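You operate a simulated robot arm through the tools that you are given. There is no shell and no other tool. Be economical: measure what you need, move in short steps, check, and stop when the job is done.

The job below is to be done with a simulated robot arm. You get a single attempt, and the scene is never put back.

JOB
Take electrode 62 out of the orange fixture and put the blue sleeve over its copper.
Fine: swing the orange dial gauge clear and open the clamp first; stand the electrode on the grey mat; leave the other one.

The check looks at the end state, three seconds after you hand in, the way a careful person would. Anything else that was tipped, shoved, dropped, spilled or broken makes it a failure.

ROBOT AND FRAMES
A 7-joint arm with a two-finger parallel gripper, fixed in place. Base frame: the origin is at the foot of the arm, x ahead of it, y to its left, z up; the work surface is at about z = 0.86. Lengths are in m, angles in degrees, forces in N, time in s.
With the tool pointing down near the work surface it reaches from about 0.24 to 0.68 m from the base axis. Its first joint turns from -66.0 to 66.0 degrees. Payload 2.4 kg.
The tool frame sits at the grasp point between the pads (the TCP): z along the fingers, y along the line on which they close. The tips reach 0.03 m beyond it. The gripper opens to 0.094 m. The fingers are 0.028 m wide and 0.01 m thick; the gripper's body (0.05 by 0.096 m) begins 0.055 m behind the TCP.
Orientation is that of the tool frame in the base frame, as a unit quaternion [w, x, y, z]. With the fingers straight down and closing along the base's y, the tool's x points along the base's -x, its y along +y and its z along -z.

CONTROLS
- The arm moves only by the tool move_arm. Its argument "plan" is a list of rows, each a list of 3 entries, a list of its own where there are three numbers: the shift along the base's x, y, z in mm, then the turn, a rotation vector about the base's x, y, z in degrees, then the opening in per cent of the stroke, from 0 (shut) to 100 (fully open). In form: [[[x, y, z], [wx, wy, wz], jaw], ...]. A call has 1 to 12 rows; each row is the pose to reach, as a shift and turn from the pose commanded when the call began. Each row takes 0.2 s and may step no farther than 0.05 m and 8.6 degrees from the row before; otherwise, or with a gripper value out of range, the whole call is refused. Where a pose cannot be reached the arm comes as near as it can. A force on the tool above 40 N (or 10 N above the force at the start of the call, whichever is more), or a blocked arm, ends the call early, and 0.2 s more pass. The fingers move at their own pace (about 0.153 m/s each) and stop on an object; they squeeze with about 39 N. The grip force told is the motor's: it shows also when the fingers shut on nothing. Time passes only in rows, and 0.2 s behind the last, so rows that repeat a pose let the fingers close. It gives the time, the measured TCP pose, the force on the tool (base axes), the opening and the grip force at its end, in the units of the frame above (readings bear some noise).
- Cameras (640 x 400 px; columns grow to the right, rows downward): "scene" is fixed at [0.0428, 0.4747, 1.4494]; the picture's right is [-0.72, -0.69, 0.00], its down [-0.36, 0.37, -0.86] and it looks along [0.60, -0.62, -0.51] (base axes); focal length 214 px, centre (320, 200). "wrist" rides on the gripper at [0.076, 0.014, -0.102] in the tool frame; the picture's right is [-0.18, 0.98, 0.00], its down [-0.75, -0.14, -0.64] and it looks along [-0.63, -0.12, 0.77] (tool axes); focal length 243 px, centre (320, 200). There is no depth. A picture from a camera that has moved, and an enlarged one, comes with that camera's place and axes in the base frame and with its lens.
- grab_frame(camera): a new picture of that camera. The clock stands still meanwhile.
- zoom(camera, box): a new picture of the part [left, top, right, bottom] of that camera's present view, enlarged. The clock stands still meanwhile.
- finish_job(): hands the job in; it is judged then, once.

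Work in short steps. Places have to be worked out from the pictures, the camera data and where the tool is seen: move nearer, look again, correct. Check each grasp and each placing, and mend what went wrong. You have 120 turns and 76 pictures in all, those below and enlarged ones among them. Open the gripper and draw the arm clear of the work before you hand the job in, unless the task says otherwise; then end with one line.

The tools are called as a command line: name --argument value ..., lists and objects as JSON in quotes. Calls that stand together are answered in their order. move_arm: Moves the arm, as the interface text tells. Its arguments: {"type":"object","properties":{"plan":{"type":"array","items":{"type":"array"}}},"required":["plan"]} The other tools are called the same way: grab_frame (camera) takes a picture; zoom (camera, box) takes an enlarged picture of a part of a camera's view; finish_job () hands the job in.

At the start:

```text
time: 0.0
tcp_pos: [0.3451, -0.0412, 1.344]
ee_rot: [0.0, -0.001, 1.0, 0.0]
force: [-0.3, -0.3, 0.2]
opening: 0.0939
grip_force: 0.2
```

scene: 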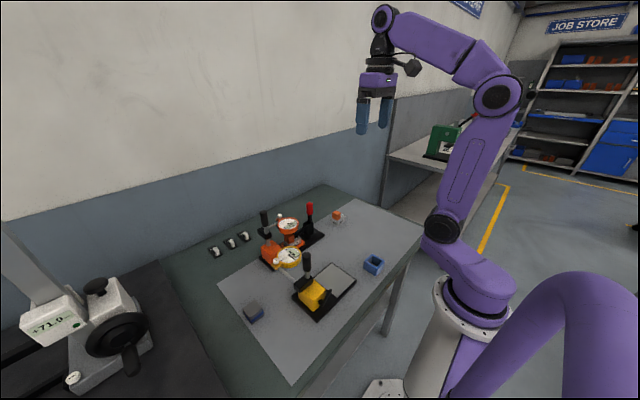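
wrist: 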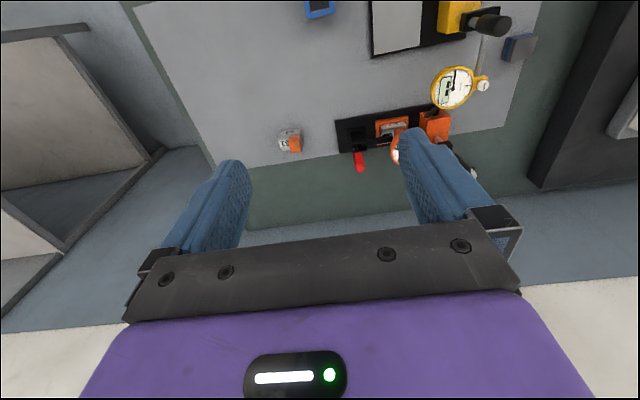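

I start by enlarging the fixture area in the scene view and the wrist view to identify the parts.

zoom --camera "scene" --box '[200, 180, 400, 330]'

zoom --camera "scene" --box '[250, 195, 350, 275]'

zoom --camera "wrist" --box '[260, 0, 560, 200]'

```text
2.67 times, centred on (300, 255) of scene
camera zoom: at [0.0428, 0.4747, 1.4494], right [-0.72, -0.69, 0.0], down [-0.36, 0.37, -0.86], along [0.6, -0.62, -0.51], focal length 572 px, centre (373, 53)
```

zoom: 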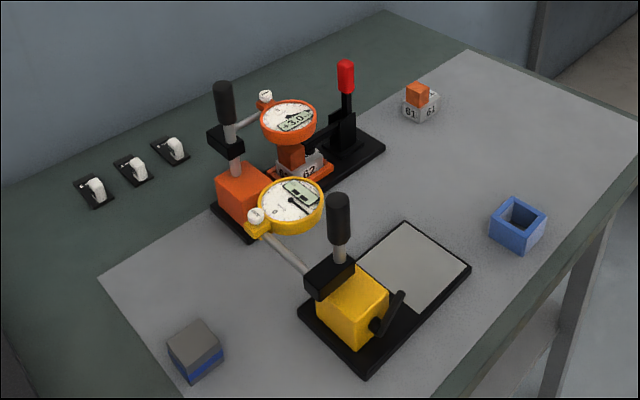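

```text
5.00 times, centred on (300, 235) of scene
camera zoom: at [0.0428, 0.4747, 1.4494], right [-0.72, -0.69, 0.0], down [-0.36, 0.37, -0.86], along [0.6, -0.62, -0.51], focal length 1072 px, centre (420, 25)
```

zoom: 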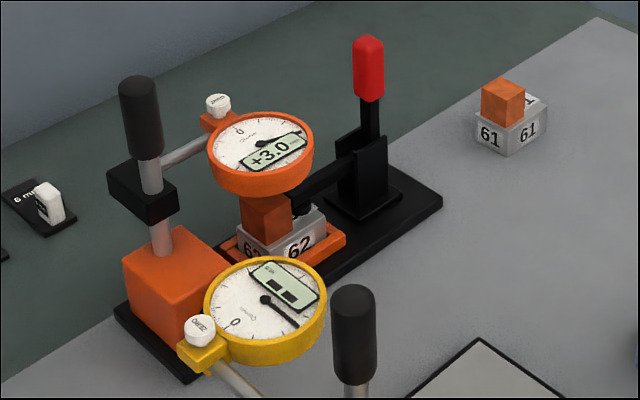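

```text
2.00 times, centred on (410, 100) of wrist
camera zoom: at [0.269, -0.0268, 1.446], right [0.18, 0.98, 0.0], down [0.75, -0.14, 0.64], along [0.63, -0.12, -0.77], focal length 485 px, centre (140, 400)
```

zoom: 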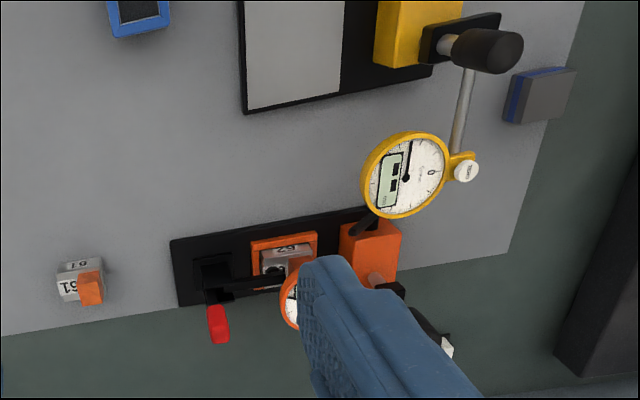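

Electrode 62 is near (0.54, 0.09), the orange gauge post near (0.55, 0.19), the sleeve near (0.27, -0.03) and electrode 61 near (0.54, -0.15). I move to a pose above the fixture, still high, to measure it with the wrist camera.

move_arm --plan '[[[25, 24, -27], [0, 0, 0], 100], [[52, 48, -54], [0, 0, 0], 100], [[79, 72, -81], [0, 0, 0], 100], [[106, 96, -108], [0, 0, 0], 100], [[132, 120, -135], [0, 0, 0], 100], [[150, 140, -155], [0, 0, 0], 100], [[155, 147, -160], [0, 0, 0], 100]]'

grab_frame --camera "wrist"

```text
time: 1.6
tcp_pos: [0.5019, 0.1058, 1.184]
ee_rot: [-0.001, 0.0, 1.0, 0.0]
force: [0.2, 0.8, 0.1]
opening: 0.0939
grip_force: 0.0
```

```text
70 pictures are left
camera wrist: at [0.4246, 0.1196, 1.2851], right [0.18, 0.98, 0.0], down [0.75, -0.14, 0.64], along [0.63, -0.12, -0.77], focal length 243 px, centre (320, 200)
```

wrist: 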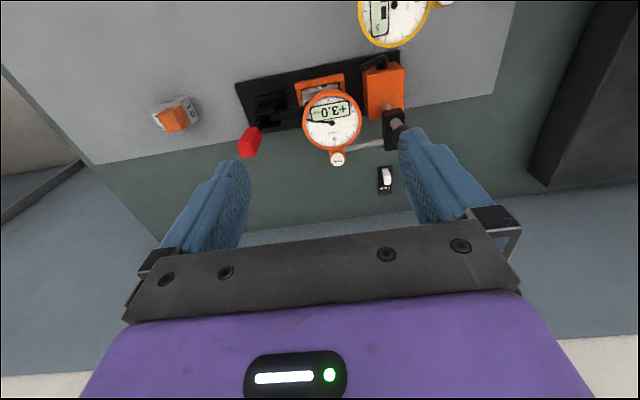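

The fixture is clearly visible now. I enlarge it for measurements.

zoom --camera "wrist" --box '[220, 40, 440, 180]'

```text
2.86 times, centred on (330, 110) of wrist
camera zoom: at [0.4246, 0.1196, 1.2851], right [0.18, 0.98, 0.0], down [0.75, -0.14, 0.64], along [0.63, -0.12, -0.77], focal length 693 px, centre (291, 457)
```

zoom: 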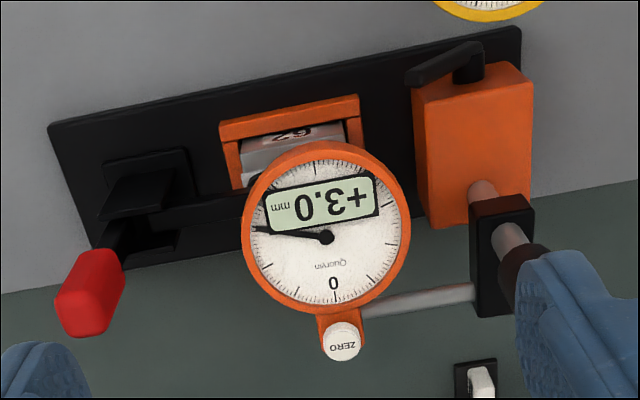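

From the two views: the dial centre is near (0.553, 0.112, 0.978), its post near (0.567, 0.192) with the handle top at about 1.065. The red lever grip is near (0.547, 0.005, 1.01), and the yellow gauge is near (0.44, 0.20). I close the gripper and lower it on the robot side of the orange dial, so I can push the dial to +x, away from the yellow gauge.

move_arm --plan '[[[-27, 0, -20], [0, 0, 0], 0], [[-32, 0, -60], [0, 0, 0], 0], [[-32, 0, -100], [0, 0, 0], 0], [[-32, 0, -135], [0, 0, 0], 0], [[-32, 0, -150], [0, 0, 0], 0]]'

grab_frame --camera "scene"

grab_frame --camera "wrist"

```text
time: 2.8
tcp_pos: [0.4686, 0.1062, 1.0319]
ee_rot: [0.001, 0.0, 1.0, 0.001]
force: [0.4, -0.1, -0.4]
opening: 0.0
grip_force: 33.2
```

```text
68 pictures are left
```

scene: 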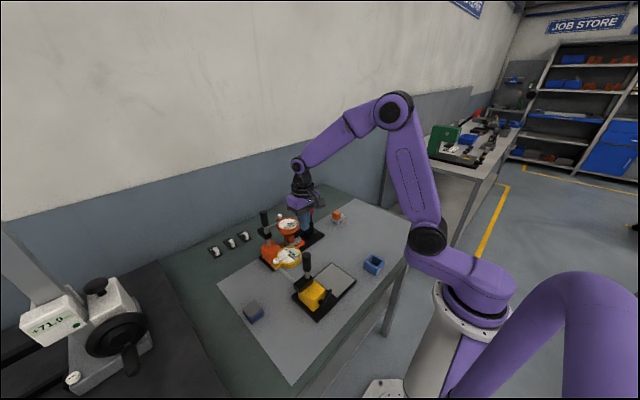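

```text
67 pictures are left
camera wrist: at [0.3914, 0.1196, 1.135], right [0.18, 0.98, 0.0], down [0.75, -0.14, 0.64], along [0.63, -0.12, -0.77], focal length 243 px, centre (320, 200)
```

wrist: 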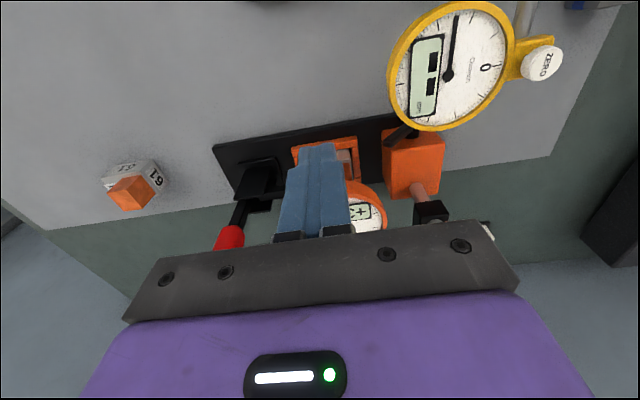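

The fingers are in front of the dial and slightly above it. I lower to about z = 0.995 and check from the scene camera.

move_arm --plan '[[[0, 0, -20], [0, 0, 0], 0], [[0, 0, -37], [0, 0, 0], 0]]'

zoom --camera "scene" --box '[240, 180, 360, 280]'

```text
time: 3.4
tcp_pos: [0.4693, 0.1049, 0.9973]
ee_rot: [-0.001, 0.001, 1.0, 0.001]
force: [-0.2, 0.5, 0.2]
opening: 0.0
grip_force: 33.2
```

```text
4.00 times, centred on (300, 230) of scene
camera zoom: at [0.0428, 0.4747, 1.4494], right [-0.72, -0.69, 0.0], down [-0.36, 0.37, -0.86], along [0.6, -0.62, -0.51], focal length 858 px, centre (400, 80)
```

zoom: 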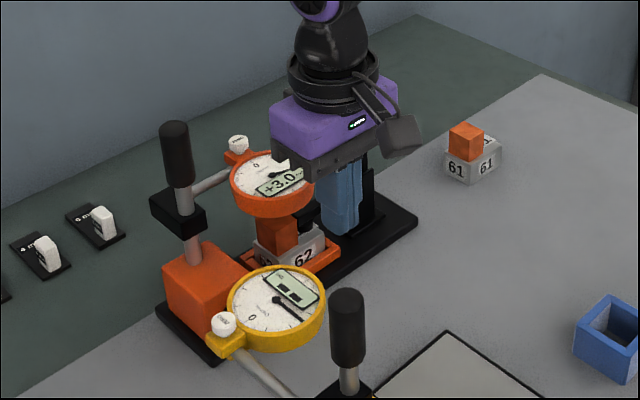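

The fingers stand in front of the dial and the tips (z about 0.967) are above the copper. I push gently in +x along the start of the arc.

move_arm --plan '[[[20, 2, 0], [0, 0, 0], 0], [[35, 4, 0], [0, 0, 0], 0], [[50, 5, 0], [0, 0, 0], 0], [[65, 5, 0], [0, 0, 0], 0], [[80, 4, 0], [0, 0, 0], 0]]'

zoom --camera "scene" --box '[240, 180, 360, 280]'

```text
time: 4.6
tcp_pos: [0.5492, 0.11, 0.9953]
ee_rot: [0.0, 0.0, 1.0, 0.0]
force: [0.7, 0.1, 0.3]
opening: 0.0003
grip_force: 33.1
```

```text
4.00 times, centred on (300, 230) of scene
camera zoom: at [0.0427, 0.4747, 1.4494], right [-0.72, -0.69, 0.0], down [-0.36, 0.37, -0.86], along [0.6, -0.62, -0.51], focal length 858 px, centre (400, 80)
```

zoom: 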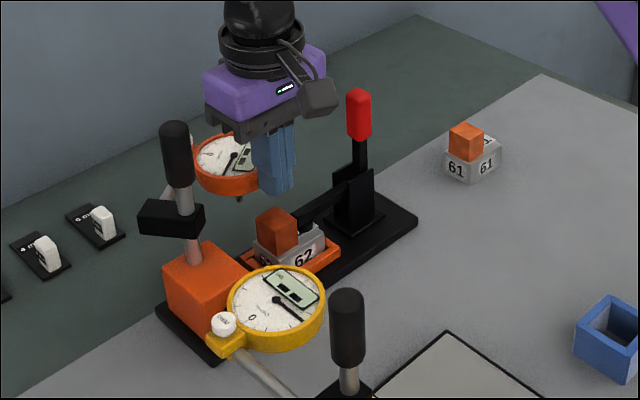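

The gauge swings freely and the electrode has not moved. I continue along the arc.

move_arm --plan '[[[15, -3, 0], [0, 0, 0], 0], [[30, -5, 0], [0, 0, 0], 0], [[45, -3, 0], [0, 0, 0], 0], [[58, 2, 0], [0, 0, 0], 0], [[70, 9, 0], [0, 0, 0], 0], [[79, 18, 0], [0, 0, 0], 0], [[86, 28, 0], [0, 0, 0], 0]]'

zoom --camera "scene" --box '[220, 170, 360, 280]'

```text
time: 6.2
tcp_pos: [0.6313, 0.1316, 0.9964]
ee_rot: [-0.006, 0.004, 1.0, -0.004]
force: [-30.4, -21.3, 9.0]
opening: 0.0
grip_force: 33.1
```

```text
3.64 times, centred on (290, 225) of scene
camera zoom: at [0.0417, 0.474, 1.4497], right [-0.72, -0.69, 0.0], down [-0.36, 0.37, -0.86], along [0.6, -0.62, -0.51], focal length 780 px, centre (429, 109)
```

zoom: 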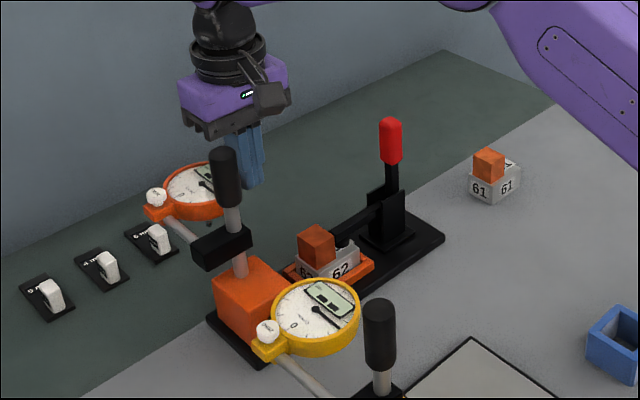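

The gauge is swung clear and has reached its stop (about 37 N). I back off right away and rise.

move_arm --plan '[[[-8, -10, 0], [0, 0, 0], 0], [[-18, -25, 0], [0, 0, 0], 0], [[-28, -30, 25], [0, 0, 0], 0], [[-38, -40, 60], [0, 0, 0], 0], [[-60, -55, 90], [0, 0, 0], 0], [[-85, -70, 120], [0, 0, 0], 0], [[-110, -85, 150], [0, 0, 0], 0]]'

zoom --camera "scene" --box '[220, 170, 360, 280]'

grab_frame --camera "wrist"

```text
time: 7.8
tcp_pos: [0.5226, 0.0515, 1.1458]
ee_rot: [0.001, 0.0, 1.0, -0.001]
force: [0.5, -0.4, -0.1]
opening: 0.0001
grip_force: 32.9
```

```text
3.64 times, centred on (290, 225) of scene
camera zoom: at [0.0428, 0.4747, 1.4495], right [-0.72, -0.69, 0.0], down [-0.36, 0.37, -0.86], along [0.6, -0.62, -0.51], focal length 780 px, centre (429, 109)
```

zoom: 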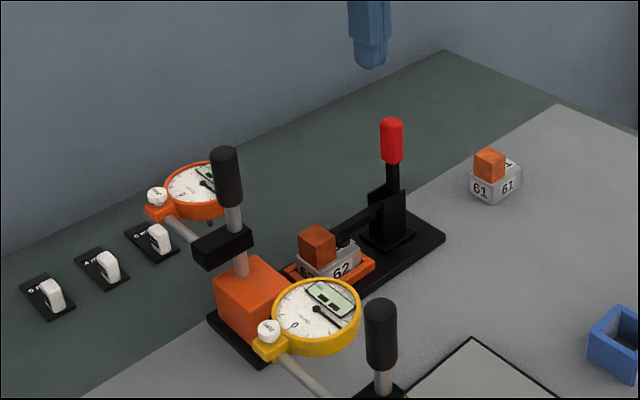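

```text
62 pictures are left
camera wrist: at [0.4463, 0.0663, 1.2473], right [0.18, 0.98, 0.0], down [0.75, -0.14, 0.64], along [0.63, -0.12, -0.77], focal length 243 px, centre (320, 200)
```

wrist: 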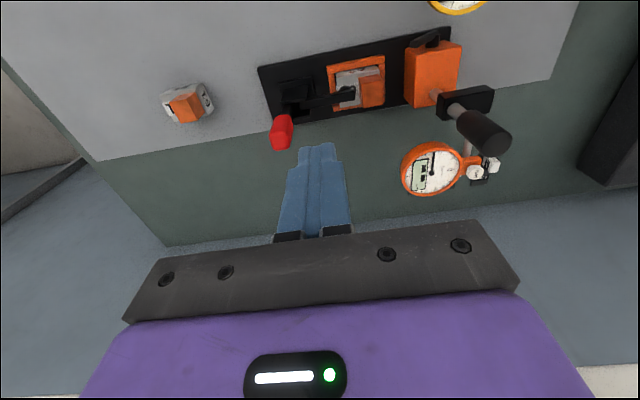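

The gauge stays clear. I zoom on the clamp and electrode.

zoom --camera "wrist" --box '[240, 30, 420, 160]'

zoom --camera "scene" --box '[280, 185, 340, 240]'

```text
3.08 times, centred on (330, 95) of wrist
camera zoom: at [0.4463, 0.0663, 1.2473], right [0.18, 0.98, 0.0], down [0.75, -0.14, 0.64], along [0.63, -0.12, -0.77], focal length 746 px, centre (289, 523)
```

zoom: 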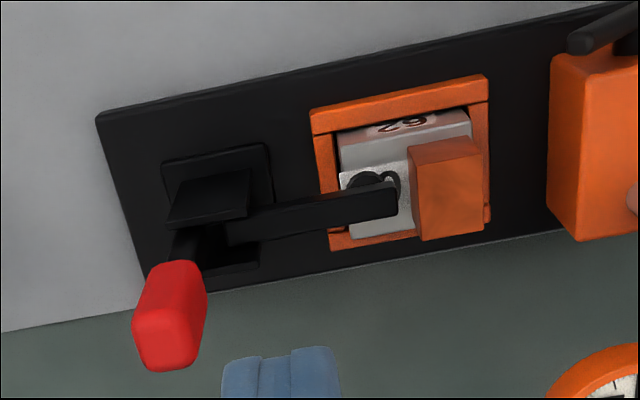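

```text
7.27 times, centred on (310, 212) of scene
camera zoom: at [0.0428, 0.4747, 1.4495], right [-0.72, -0.69, 0.0], down [-0.36, 0.37, -0.86], along [0.6, -0.62, -0.51], focal length 1560 px, centre (393, 109)
```

zoom: 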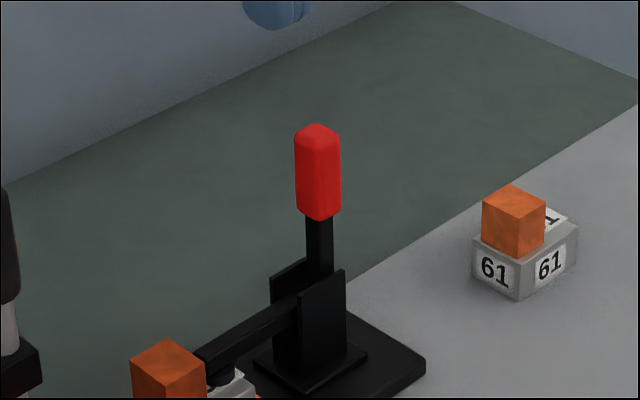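

The lever is upright with its grip near (0.545, 0.006, 1.01), and the clamp arm runs in +y onto the steel. Tipping the lever to -y should lift the arm, so I lower the closed fingers on the +y side of the grip.

move_arm --plan '[[[24, 2, -40], [0, 0, 0], 0], [[24, 2, -80], [0, 0, 0], 0], [[24, 2, -119], [0, 0, 0], 0], [[24, -10, -119], [0, 0, 0], 0]]'

zoom --camera "scene" --box '[260, 170, 360, 250]'

```text
time: 8.8
tcp_pos: [0.5475, 0.0416, 1.0264]
ee_rot: [0.0, 0.0, 1.0, 0.0]
force: [0.0, 0.6, 0.3]
opening: 0.0001
grip_force: 32.5
```

```text
5.00 times, centred on (310, 210) of scene
camera zoom: at [0.0428, 0.4747, 1.4495], right [-0.72, -0.69, 0.0], down [-0.36, 0.37, -0.86], along [0.6, -0.62, -0.51], focal length 1072 px, centre (370, 150)
```

zoom: 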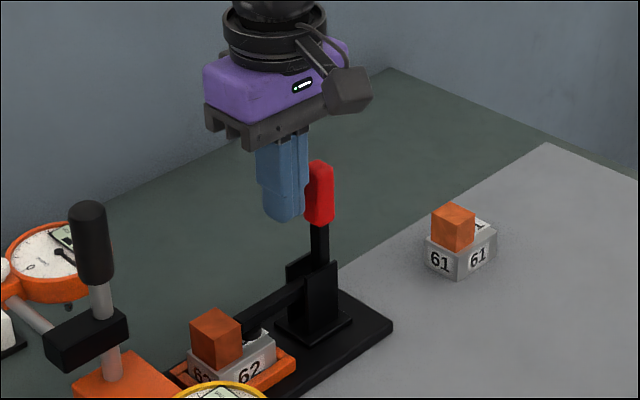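

The fingers are right beside the red grip. I push toward -y along the lever's arc.

move_arm --plan '[[[0, -12, 0], [0, 0, 0], 0], [[0, -22, 0], [0, 0, 0], 0], [[0, -32, -1], [0, 0, 0], 0], [[0, -42, -4], [0, 0, 0], 0], [[0, -50, -7], [0, 0, 0], 0]]'

zoom --camera "scene" --box '[260, 170, 360, 250]'

```text
time: 10.0
tcp_pos: [0.5493, -0.0084, 1.021]
ee_rot: [0.0, 0.0, 1.0, 0.0]
force: [1.3, 0.4, 1.6]
opening: 0.0
grip_force: 33.0
```

```text
5.00 times, centred on (310, 210) of scene
camera zoom: at [0.0427, 0.4747, 1.4494], right [-0.72, -0.69, 0.0], down [-0.36, 0.37, -0.86], along [0.6, -0.62, -0.51], focal length 1072 px, centre (370, 150)
```

zoom: 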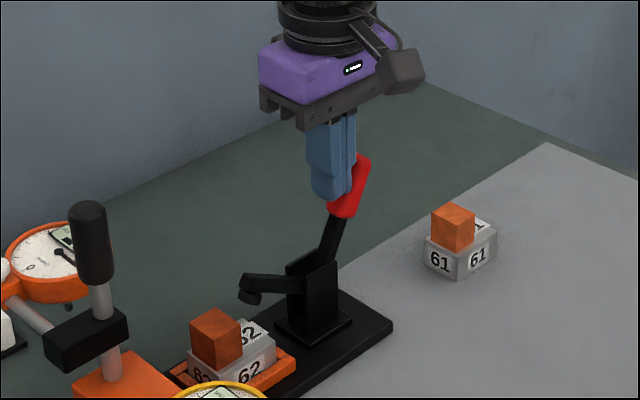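

The clamp arm is lifting. I continue the lever down to about 75°.

move_arm --plan '[[[0, -9, -5], [0, 0, 0], 0], [[0, -17, -12], [0, 0, 0], 0], [[0, -25, -19], [0, 0, 0], 0], [[0, -32, -27], [0, 0, 0], 0], [[0, -37, -36], [0, 0, 0], 0], [[0, -41, -45], [0, 0, 0], 0]]'

zoom --camera "scene" --box '[260, 170, 360, 250]'

```text
time: 11.4
tcp_pos: [0.549, -0.0442, 0.9857]
ee_rot: [0.001, -0.001, 1.0, 0.001]
force: [-8.9, 2.8, 13.4]
opening: 0.0
grip_force: 32.9
stopped in row 6: the force on the tool passed its limit (the readings are from after the stop); the commanded pose is now the measured one
```

```text
5.00 times, centred on (310, 210) of scene
camera zoom: at [0.0422, 0.4748, 1.4494], right [-0.72, -0.69, 0.0], down [-0.36, 0.37, -0.86], along [0.6, -0.62, -0.51], focal length 1072 px, centre (370, 150)
```

zoom: 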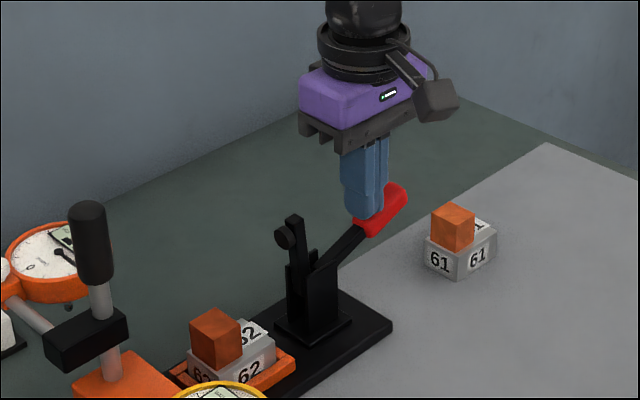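

The lever reached its stop and the arm is fully up. I retreat upward and look.

move_arm --plan '[[[0, 2, 20], [0, 0, 0], 0], [[0, 10, 60], [0, 0, 0], 0], [[-10, 40, 100], [0, 0, 0], 50], [[-25, 80, 130], [0, 0, 0], 100], [[-40, 115, 140], [0, 0, 0], 100], [[-50, 135, 140], [0, 0, 0], 100]]'

grab_frame --camera "wrist"

zoom --camera "scene" --box '[260, 180, 360, 260]'

```text
refused: row 3 steps farther than a row can; nothing moved
```

```text
56 pictures are left
camera wrist: at [0.4719, -0.0304, 1.0877], right [0.18, 0.98, 0.0], down [0.75, -0.14, 0.64], along [0.63, -0.12, -0.77], focal length 243 px, centre (320, 200)
```

wrist: 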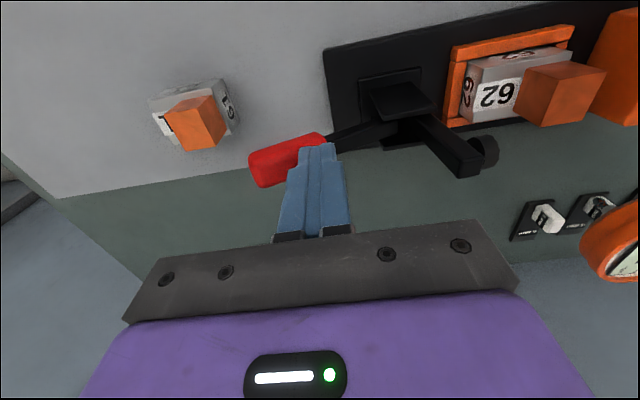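

```text
5.00 times, centred on (310, 220) of scene
camera zoom: at [0.0422, 0.4748, 1.4494], right [-0.72, -0.69, 0.0], down [-0.36, 0.37, -0.86], along [0.6, -0.62, -0.51], focal length 1072 px, centre (370, 100)
```

zoom: 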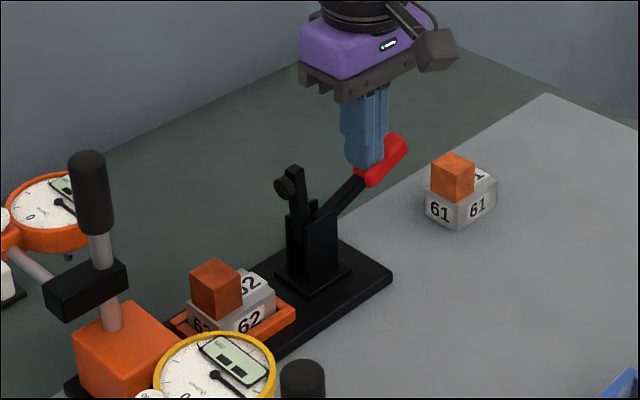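

One row was too long and the whole call was refused, so I repeat it in smaller steps.

move_arm --plan '[[[0, 2, 20], [0, 0, 0], 0], [[0, 6, 60], [0, 0, 0], 0], [[-8, 25, 95], [0, 0, 0], 50], [[-18, 55, 125], [0, 0, 0], 100], [[-30, 90, 140], [0, 0, 0], 100], [[-40, 120, 140], [0, 0, 0], 100], [[-50, 135, 140], [0, 0, 0], 100]]'

grab_frame --camera "wrist"

zoom --camera "scene" --box '[270, 210, 330, 260]'

```text
time: 13.0
tcp_pos: [0.5001, 0.0909, 1.1241]
ee_rot: [0.003, 0.0, 1.0, 0.0]
force: [-0.5, 0.1, -0.3]
opening: 0.094
grip_force: 0.0
```

```text
54 pictures are left
camera wrist: at [0.4225, 0.1052, 1.226], right [0.18, 0.98, 0.0], down [0.75, -0.14, 0.64], along [0.63, -0.12, -0.76], focal length 243 px, centre (320, 200)
```

wrist: 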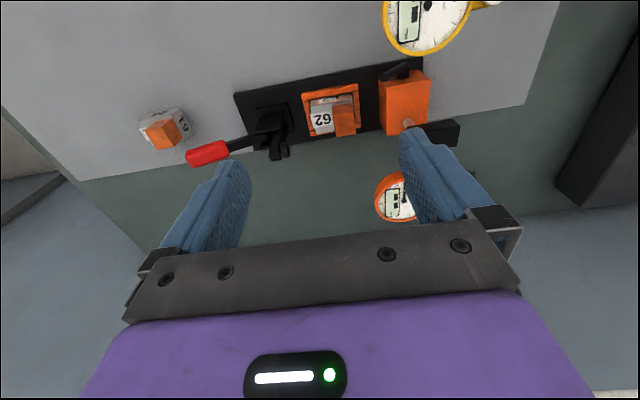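

```text
8.00 times, centred on (300, 235) of scene
camera zoom: at [0.0428, 0.4747, 1.4494], right [-0.72, -0.69, 0.0], down [-0.36, 0.37, -0.86], along [0.6, -0.62, -0.51], focal length 1716 px, centre (480, -80)
```

zoom: 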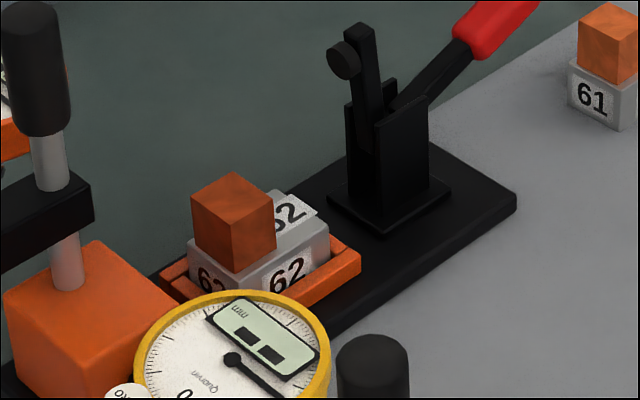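

The clamp stays open. I zoom the wrist view onto electrode 62 for precise localisation.

zoom --camera "wrist" --box '[270, 65, 400, 155]'

```text
4.44 times, centred on (335, 110) of wrist
camera zoom: at [0.4225, 0.1052, 1.226], right [0.18, 0.98, 0.0], down [0.75, -0.14, 0.64], along [0.63, -0.12, -0.76], focal length 1078 px, centre (253, 600)
```

zoom: 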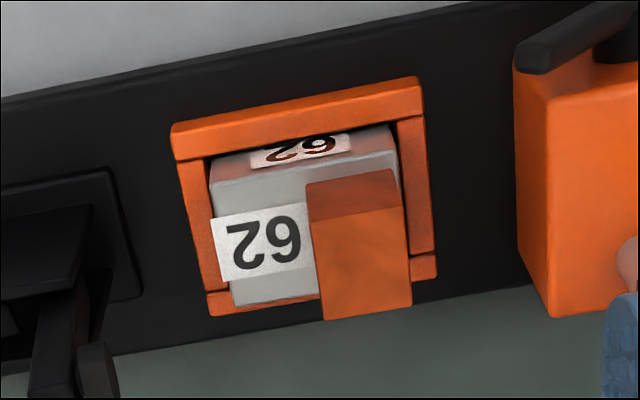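

Copper top is near (0.544, 0.112, 0.945), about 25 mm wide and aligned with the base axes. The steel top is at about 0.917. I position over it with partly open jaws at z = 1.0.

move_arm --plan '[[[20, 10, -20], [0, 0, 0], 60], [[44, 21, -40], [0, 0, 0], 60], [[44, 21, -80], [0, 0, 0], 60], [[44, 21, -124], [0, 0, 0], 60]]'

grab_frame --camera "wrist"

zoom --camera "scene" --box '[260, 180, 350, 255]'

```text
time: 14.0
tcp_pos: [0.5449, 0.1123, 1.0003]
ee_rot: [0.002, 0.0, 1.0, 0.001]
force: [-0.3, -0.2, -0.4]
opening: 0.0564
grip_force: 0.0
```

```text
51 pictures are left
camera wrist: at [0.4677, 0.1266, 1.1021], right [0.18, 0.98, 0.0], down [0.75, -0.14, 0.65], along [0.63, -0.12, -0.76], focal length 243 px, centre (320, 200)
```

wrist: 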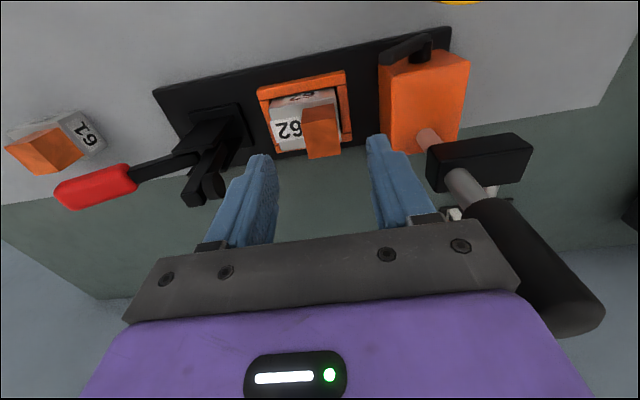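

```text
5.33 times, centred on (305, 218) of scene
camera zoom: at [0.0428, 0.4747, 1.4494], right [-0.72, -0.69, 0.0], down [-0.36, 0.37, -0.86], along [0.6, -0.62, -0.51], focal length 1144 px, centre (400, 107)
```

zoom: 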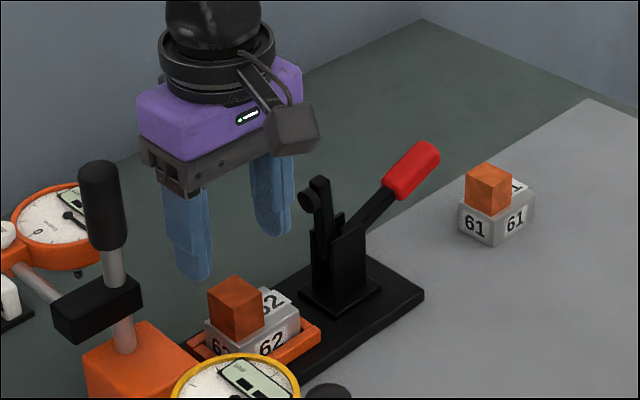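

The copper projects to (0.545, 0.113), directly under the tool. I descend to z = 0.952, with the tips just above the steel.

move_arm --plan '[[[0, 0, -20], [0, 0, 0], 60], [[0, 0, -38], [0, 0, 0], 60], [[0, 0, -48], [0, 0, 0], 60]]'

zoom --camera "scene" --box '[270, 200, 330, 250]'

zoom --camera "wrist" --box '[220, 80, 420, 220]'

```text
time: 14.8
tcp_pos: [0.5447, 0.1131, 0.9523]
ee_rot: [0.001, -0.001, 1.0, 0.002]
force: [0.0, 0.1, -0.3]
opening: 0.0563
grip_force: 0.0
```

```text
8.00 times, centred on (300, 225) of scene
camera zoom: at [0.0428, 0.4747, 1.4494], right [-0.72, -0.69, 0.0], down [-0.36, 0.37, -0.86], along [0.6, -0.62, -0.51], focal length 1716 px, centre (480, 0)
```

zoom: 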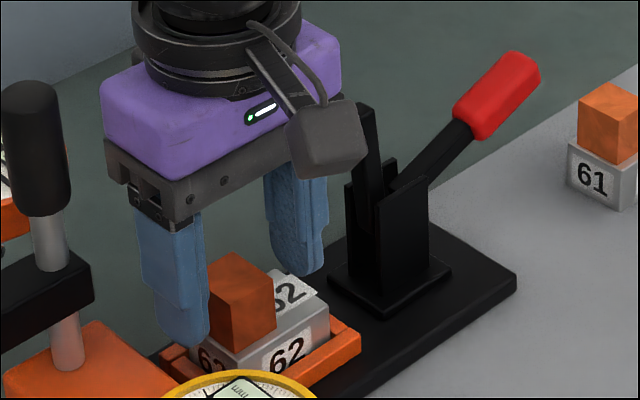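

```text
2.86 times, centred on (320, 150) of wrist
camera zoom: at [0.4673, 0.1258, 1.0543], right [0.18, 0.98, 0.0], down [0.75, -0.14, 0.65], along [0.63, -0.12, -0.76], focal length 693 px, centre (320, 343)
```

zoom: 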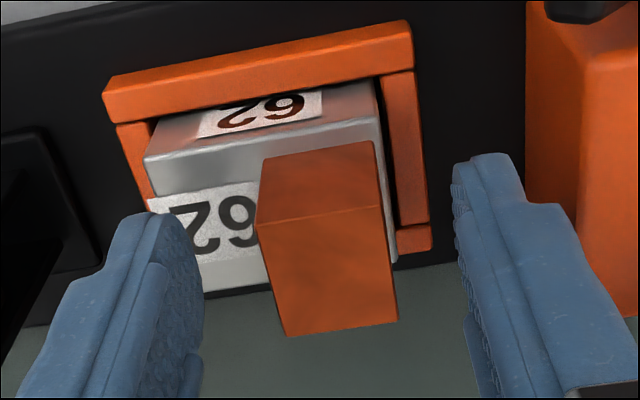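

The copper is centred between the fingers. I close.

move_arm --plan '[[[0, 0, 0], [0, 0, 0], 20], [[0, 0, 0], [0, 0, 0], 0], [[0, 0, 0], [0, 0, 0], 0]]'

```text
time: 15.6
tcp_pos: [0.5439, 0.111, 0.9519]
ee_rot: [0.001, 0.0, 1.0, 0.0]
force: [0.7, 0.7, -0.4]
opening: 0.0258
grip_force: 39.4
```

Gripped, with the copper 26 mm wide. I lift slowly.

move_arm --plan '[[[0, 0, 5], [0, 0, 0], 0], [[0, 0, 12], [0, 0, 0], 0], [[0, 0, 22], [0, 0, 0], 0], [[0, 0, 35], [0, 0, 0], 0], [[0, 0, 50], [0, 0, 0], 0]]'

zoom --camera "scene" --box '[260, 180, 350, 255]'

zoom --camera "wrist" --box '[220, 80, 420, 220]'

```text
time: 16.8
tcp_pos: [0.5452, 0.1115, 1.0011]
ee_rot: [0.001, -0.001, 1.0, 0.0]
force: [0.1, 0.0, -5.2]
opening: 0.0258
grip_force: 38.8
```

```text
5.33 times, centred on (305, 218) of scene
camera zoom: at [0.0429, 0.4747, 1.4494], right [-0.72, -0.69, 0.0], down [-0.36, 0.37, -0.86], along [0.6, -0.62, -0.51], focal length 1144 px, centre (400, 107)
```

zoom: 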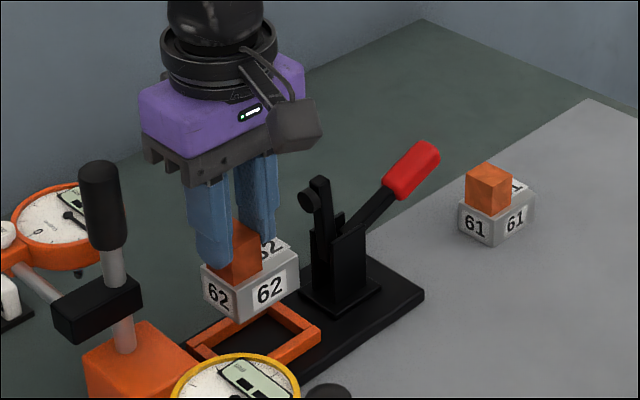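

```text
2.86 times, centred on (320, 150) of wrist
camera zoom: at [0.467, 0.1254, 1.1044], right [0.18, 0.98, 0.0], down [0.75, -0.14, 0.64], along [0.63, -0.12, -0.77], focal length 693 px, centre (320, 343)
```

zoom: 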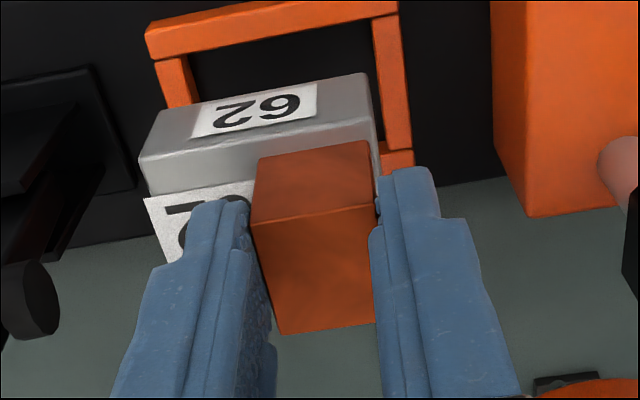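

The electrode (about 0.5 kg) is held level. I carry it toward robot and right, to a free mat area near (0.43, -0.06).

move_arm --plan '[[[-5, 0, 30], [0, 0, 0], 0], [[-35, -5, 50], [0, 0, 0], 0], [[-70, -15, 50], [0, 0, 0], 0], [[-100, -40, 50], [0, 0, 0], 0], [[-115, -75, 50], [0, 0, 0], 0], [[-115, -112, 45], [0, 0, 0], 0], [[-115, -145, 25], [0, 0, 0], 0], [[-115, -168, -5], [0, 0, 0], 0], [[-115, -171, -40], [0, 0, 0], 0], [[-115, -171, -45], [0, 0, 0], 0]]'

grab_frame --camera "scene"

zoom --camera "scene" --box '[270, 180, 410, 290]'

```text
time: 19.0
tcp_pos: [0.4291, -0.0606, 0.9583]
ee_rot: [0.001, 0.0, 1.0, 0.001]
force: [0.2, 0.5, -6.0]
opening: 0.0255
grip_force: 39.0
```

```text
45 pictures are left
```

scene: 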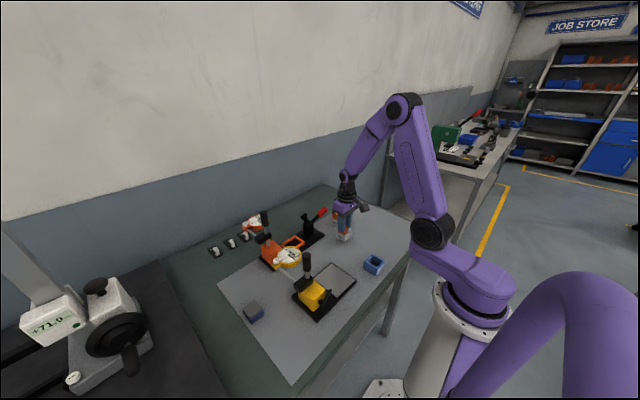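

```text
3.64 times, centred on (340, 235) of scene
camera zoom: at [0.0429, 0.4747, 1.4495], right [-0.72, -0.69, 0.0], down [-0.36, 0.37, -0.86], along [0.6, -0.62, -0.51], focal length 780 px, centre (247, 73)
```

zoom: 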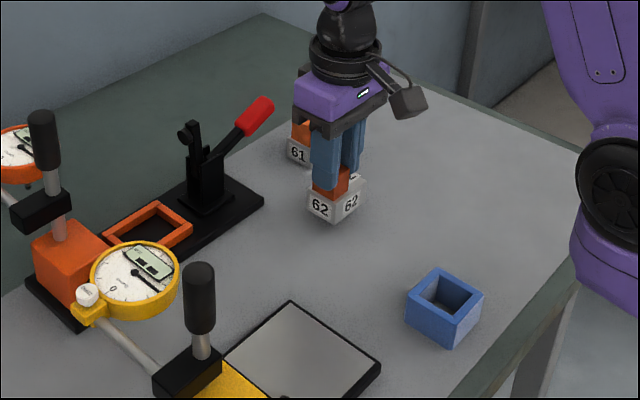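

It is above a free mat spot. I lower it in small steps and watch the force.

move_arm --plan '[[[0, 0, -8], [0, 0, 0], 0], [[0, 0, -14], [0, 0, 0], 0], [[0, 0, -18], [0, 0, 0], 0], [[0, 0, -21], [0, 0, 0], 0], [[0, 0, -23], [0, 0, 0], 0]]'

zoom --camera "scene" --box '[310, 190, 380, 250]'

```text
time: 20.2
tcp_pos: [0.43, -0.0601, 0.934]
ee_rot: [0.005, -0.001, 1.0, 0.0]
force: [-4.3, -0.3, 23.8]
opening: 0.0259
grip_force: 38.3
```

```text
6.67 times, centred on (345, 220) of scene
camera zoom: at [0.0423, 0.4747, 1.4494], right [-0.72, -0.69, 0.0], down [-0.36, 0.37, -0.86], along [0.6, -0.62, -0.51], focal length 1430 px, centre (153, 67)
```

zoom: 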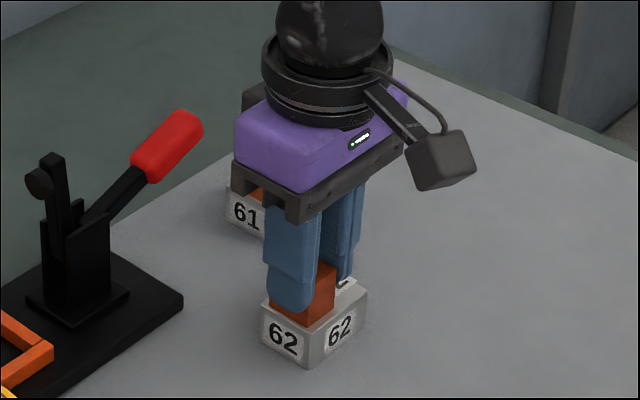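

Contact (24 N). I ease up slightly and open the jaws.

move_arm --plan '[[[0, 0, 1], [0, 0, 0], 0], [[0, 0, 1], [0, 0, 0], 10], [[0, 0, 1], [0, 0, 0], 55], [[0, 0, 2], [0, 0, 0], 55]]'

zoom --camera "wrist" --box '[220, 80, 420, 220]'

```text
time: 21.2
tcp_pos: [0.4289, -0.0604, 0.9361]
ee_rot: [0.002, 0.0, 1.0, 0.001]
force: [1.0, -0.5, -0.5]
opening: 0.0521
grip_force: 0.1
```

```text
2.86 times, centred on (320, 150) of wrist
camera zoom: at [0.3515, -0.0455, 1.0386], right [0.18, 0.98, 0.0], down [0.75, -0.14, 0.64], along [0.63, -0.12, -0.77], focal length 693 px, centre (320, 343)
```

zoom: 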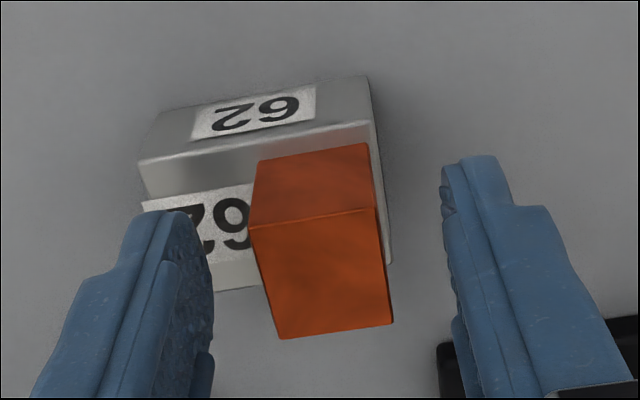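

Electrode 62 stands upright on the mat, with its copper centre at about (0.43, -0.06). I rise and move over the sleeve to look.

move_arm --plan '[[[0, 0, 40], [0, 0, 0], 55], [[0, 0, 85], [0, 0, 0], 55], [[0, 0, 130], [0, 0, 0], 55], [[-35, 8, 155], [0, 0, 0], 80], [[-75, 16, 165], [0, 0, 0], 80], [[-115, 24, 165], [0, 0, 0], 80], [[-149, 30, 165], [0, 0, 0], 80]]'

grab_frame --camera "wrist"

zoom --camera "scene" --box '[310, 190, 410, 290]'

```text
time: 22.8
tcp_pos: [0.2805, -0.03, 1.1027]
ee_rot: [0.002, 0.001, 1.0, 0.0]
force: [-0.1, 0.4, 0.7]
opening: 0.0753
grip_force: 0.1
```

```text
41 pictures are left
camera wrist: at [0.2034, -0.0154, 1.2038], right [0.18, 0.98, 0.0], down [0.75, -0.14, 0.64], along [0.63, -0.12, -0.76], focal length 243 px, centre (320, 200)
```

wrist: 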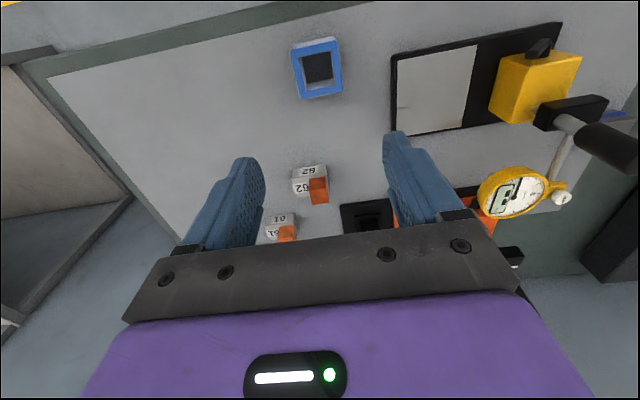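

```text
4.00 times, centred on (360, 240) of scene
camera zoom: at [0.0428, 0.4747, 1.4494], right [-0.72, -0.69, 0.0], down [-0.36, 0.37, -0.86], along [0.6, -0.62, -0.51], focal length 858 px, centre (160, 40)
```

zoom: 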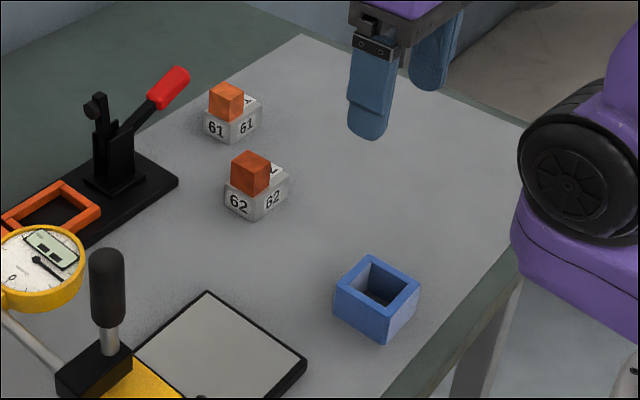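

I zoom on the sleeve and on electrode 62.

zoom --camera "wrist" --box '[270, 25, 366, 115]'

zoom --camera "wrist" --box '[270, 140, 366, 230]'

zoom --camera "scene" --box '[355, 245, 395, 280]'

```text
4.44 times, centred on (318, 70) of wrist
camera zoom: at [0.2034, -0.0154, 1.2038], right [0.18, 0.98, 0.0], down [0.75, -0.14, 0.64], along [0.63, -0.12, -0.76], focal length 1078 px, centre (329, 778)
```

zoom: 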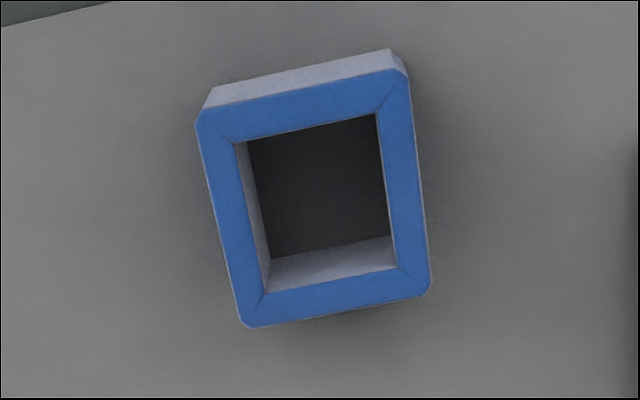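

```text
4.44 times, centred on (318, 185) of wrist
camera zoom: at [0.2034, -0.0154, 1.2038], right [0.18, 0.98, 0.0], down [0.75, -0.14, 0.64], along [0.63, -0.12, -0.76], focal length 1078 px, centre (329, 267)
```

zoom: 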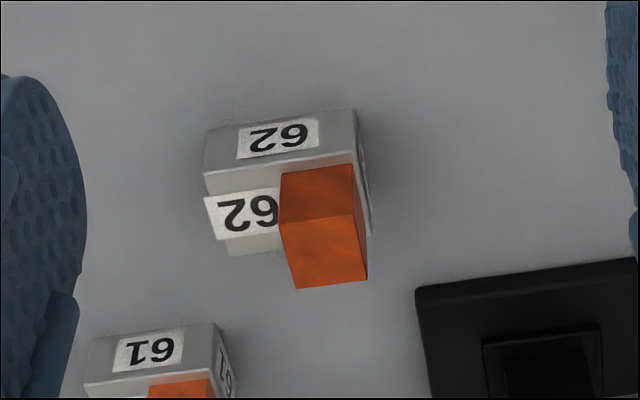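

```text
11.43 times, centred on (375, 262) of scene
camera zoom: at [0.0428, 0.4747, 1.4494], right [-0.72, -0.69, 0.0], down [-0.36, 0.37, -0.86], along [0.6, -0.62, -0.51], focal length 2451 px, centre (-309, -514)
```

zoom: 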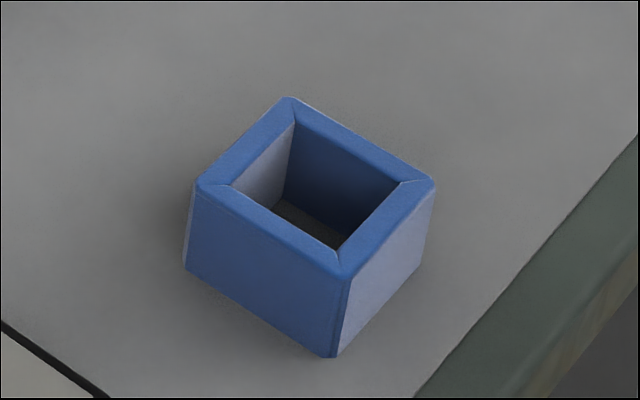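

The sleeve is a through tube with a square outline of about 52 mm. It is aligned with the base axes, centred near (0.268, -0.031), and its walls leave a hole of about 33 mm. I lower over it to z = 0.95 and verify.

move_arm --plan '[[[-12, 0, -30], [0, 0, 0], 90], [[-12, 0, -75], [0, 0, 0], 90], [[-12, 0, -120], [0, 0, 0], 90], [[-12, 0, -150], [0, 0, 0], 90]]'

grab_frame --camera "wrist"

zoom --camera "scene" --box '[330, 210, 420, 285]'

```text
time: 23.8
tcp_pos: [0.2669, -0.0287, 0.9521]
ee_rot: [0.002, -0.003, 1.0, 0.001]
force: [-1.1, -0.6, 0.2]
opening: 0.0847
grip_force: 0.0
out of reach, approached as far as the arm can: row 1
```

```text
36 pictures are left
camera wrist: at [0.1898, -0.0148, 1.0546], right [0.18, 0.98, 0.0], down [0.75, -0.14, 0.64], along [0.63, -0.11, -0.76], focal length 243 px, centre (320, 200)
```

wrist: 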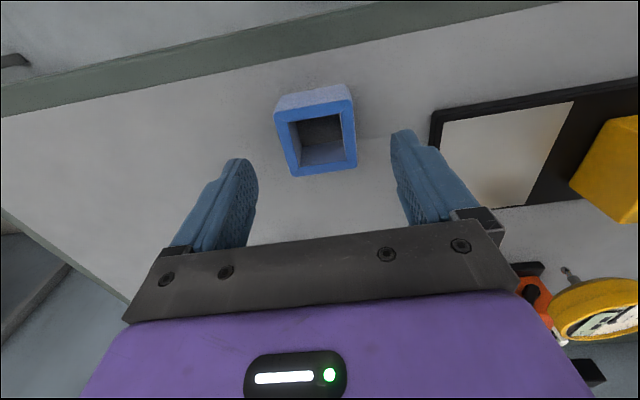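

```text
5.33 times, centred on (375, 248) of scene
camera zoom: at [0.0427, 0.4748, 1.4495], right [-0.72, -0.69, 0.0], down [-0.36, 0.37, -0.86], along [0.6, -0.62, -0.51], focal length 1144 px, centre (27, -53)
```

zoom: 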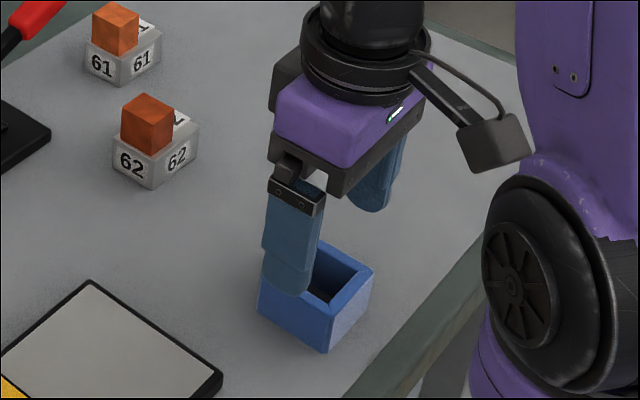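

The estimate holds: sleeve centre (0.2687, -0.029), and the tool is centred over it. I descend so the tips sit about 15 mm above the mat, then close.

move_arm --plan '[[[1, 0, -20], [0, 0, 0], 90], [[1, 0, -36], [0, 0, 0], 90], [[1, 0, -44], [0, 0, 0], 90], [[1, 0, -44], [0, 0, 0], 55], [[1, 0, -44], [0, 0, 0], 30], [[1, 0, -44], [0, 0, 0], 30]]'

zoom --camera "scene" --box '[330, 210, 420, 285]'

zoom --camera "wrist" --box '[200, 80, 440, 230]'

```text
time: 25.2
tcp_pos: [0.2688, -0.0299, 0.9076]
ee_rot: [0.002, 0.0, 1.0, 0.001]
force: [-1.1, -0.5, 0.0]
opening: 0.0524
grip_force: 39.5
```

```text
5.33 times, centred on (375, 248) of scene
camera zoom: at [0.0428, 0.4747, 1.4494], right [-0.72, -0.69, 0.0], down [-0.36, 0.37, -0.86], along [0.6, -0.62, -0.51], focal length 1144 px, centre (27, -53)
```

zoom: 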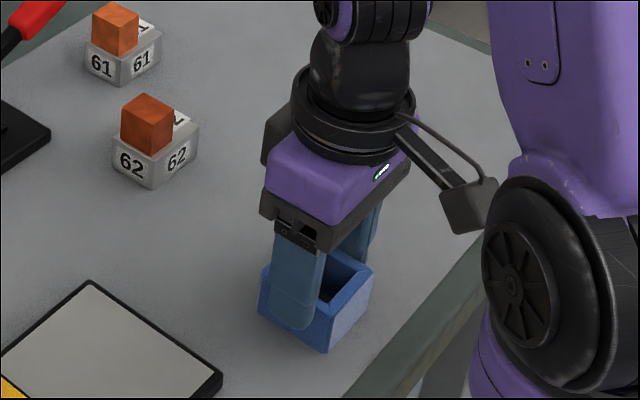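

```text
2.67 times, centred on (320, 155) of wrist
camera zoom: at [0.191, -0.016, 1.0103], right [0.18, 0.98, 0.0], down [0.75, -0.14, 0.64], along [0.63, -0.12, -0.76], focal length 647 px, centre (320, 320)
```

zoom: 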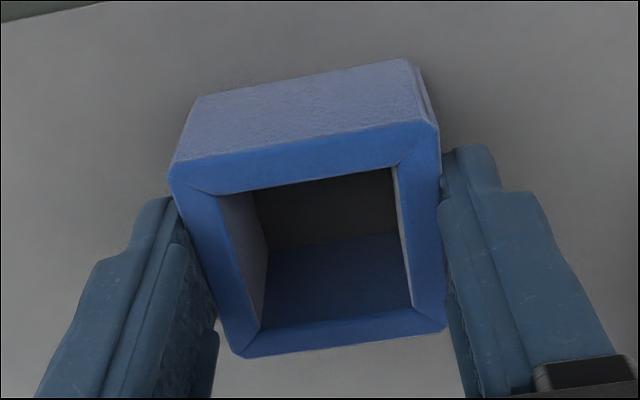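

The sleeve is gripped, 52.4 mm wide and square in the fingers. I lift it and carry it to above electrode 62's copper, aiming at tool (0.423, -0.060) and staying high first.

move_arm --plan '[[[0, 0, 10], [0, 0, 0], 30], [[0, 0, 45], [0, 0, 0], 30], [[2, 0, 90], [0, 0, 0], 30], [[25, -4, 125], [0, 0, 0], 30], [[65, -12, 135], [0, 0, 0], 30], [[105, -20, 135], [0, 0, 0], 30], [[140, -27, 135], [0, 0, 0], 30], [[154, -30, 125], [0, 0, 0], 30], [[154, -30, 110], [0, 0, 0], 30]]'

zoom --camera "scene" --box '[310, 170, 400, 245]'

zoom --camera "wrist" --box '[200, 60, 440, 240]'

```text
time: 27.2
tcp_pos: [0.4227, -0.0606, 1.0161]
ee_rot: [0.002, 0.0, 1.0, 0.0]
force: [0.2, -0.2, -0.1]
opening: 0.0527
grip_force: 38.9
```

```text
5.33 times, centred on (355, 208) of scene
camera zoom: at [0.0428, 0.4747, 1.4494], right [-0.72, -0.69, 0.0], down [-0.36, 0.37, -0.86], along [0.6, -0.62, -0.51], focal length 1144 px, centre (133, 160)
```

zoom: 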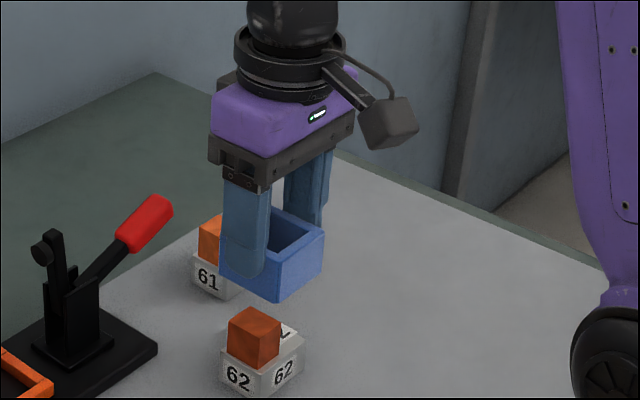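

```text
2.22 times, centred on (320, 150) of wrist
camera zoom: at [0.3454, -0.046, 1.1182], right [0.18, 0.98, 0.0], down [0.75, -0.14, 0.65], along [0.63, -0.12, -0.76], focal length 539 px, centre (320, 311)
```

zoom: 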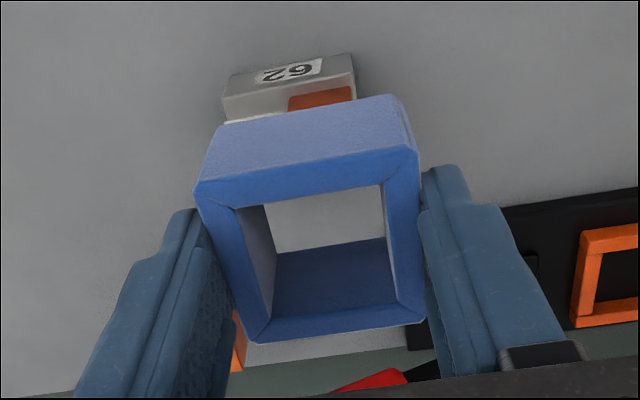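

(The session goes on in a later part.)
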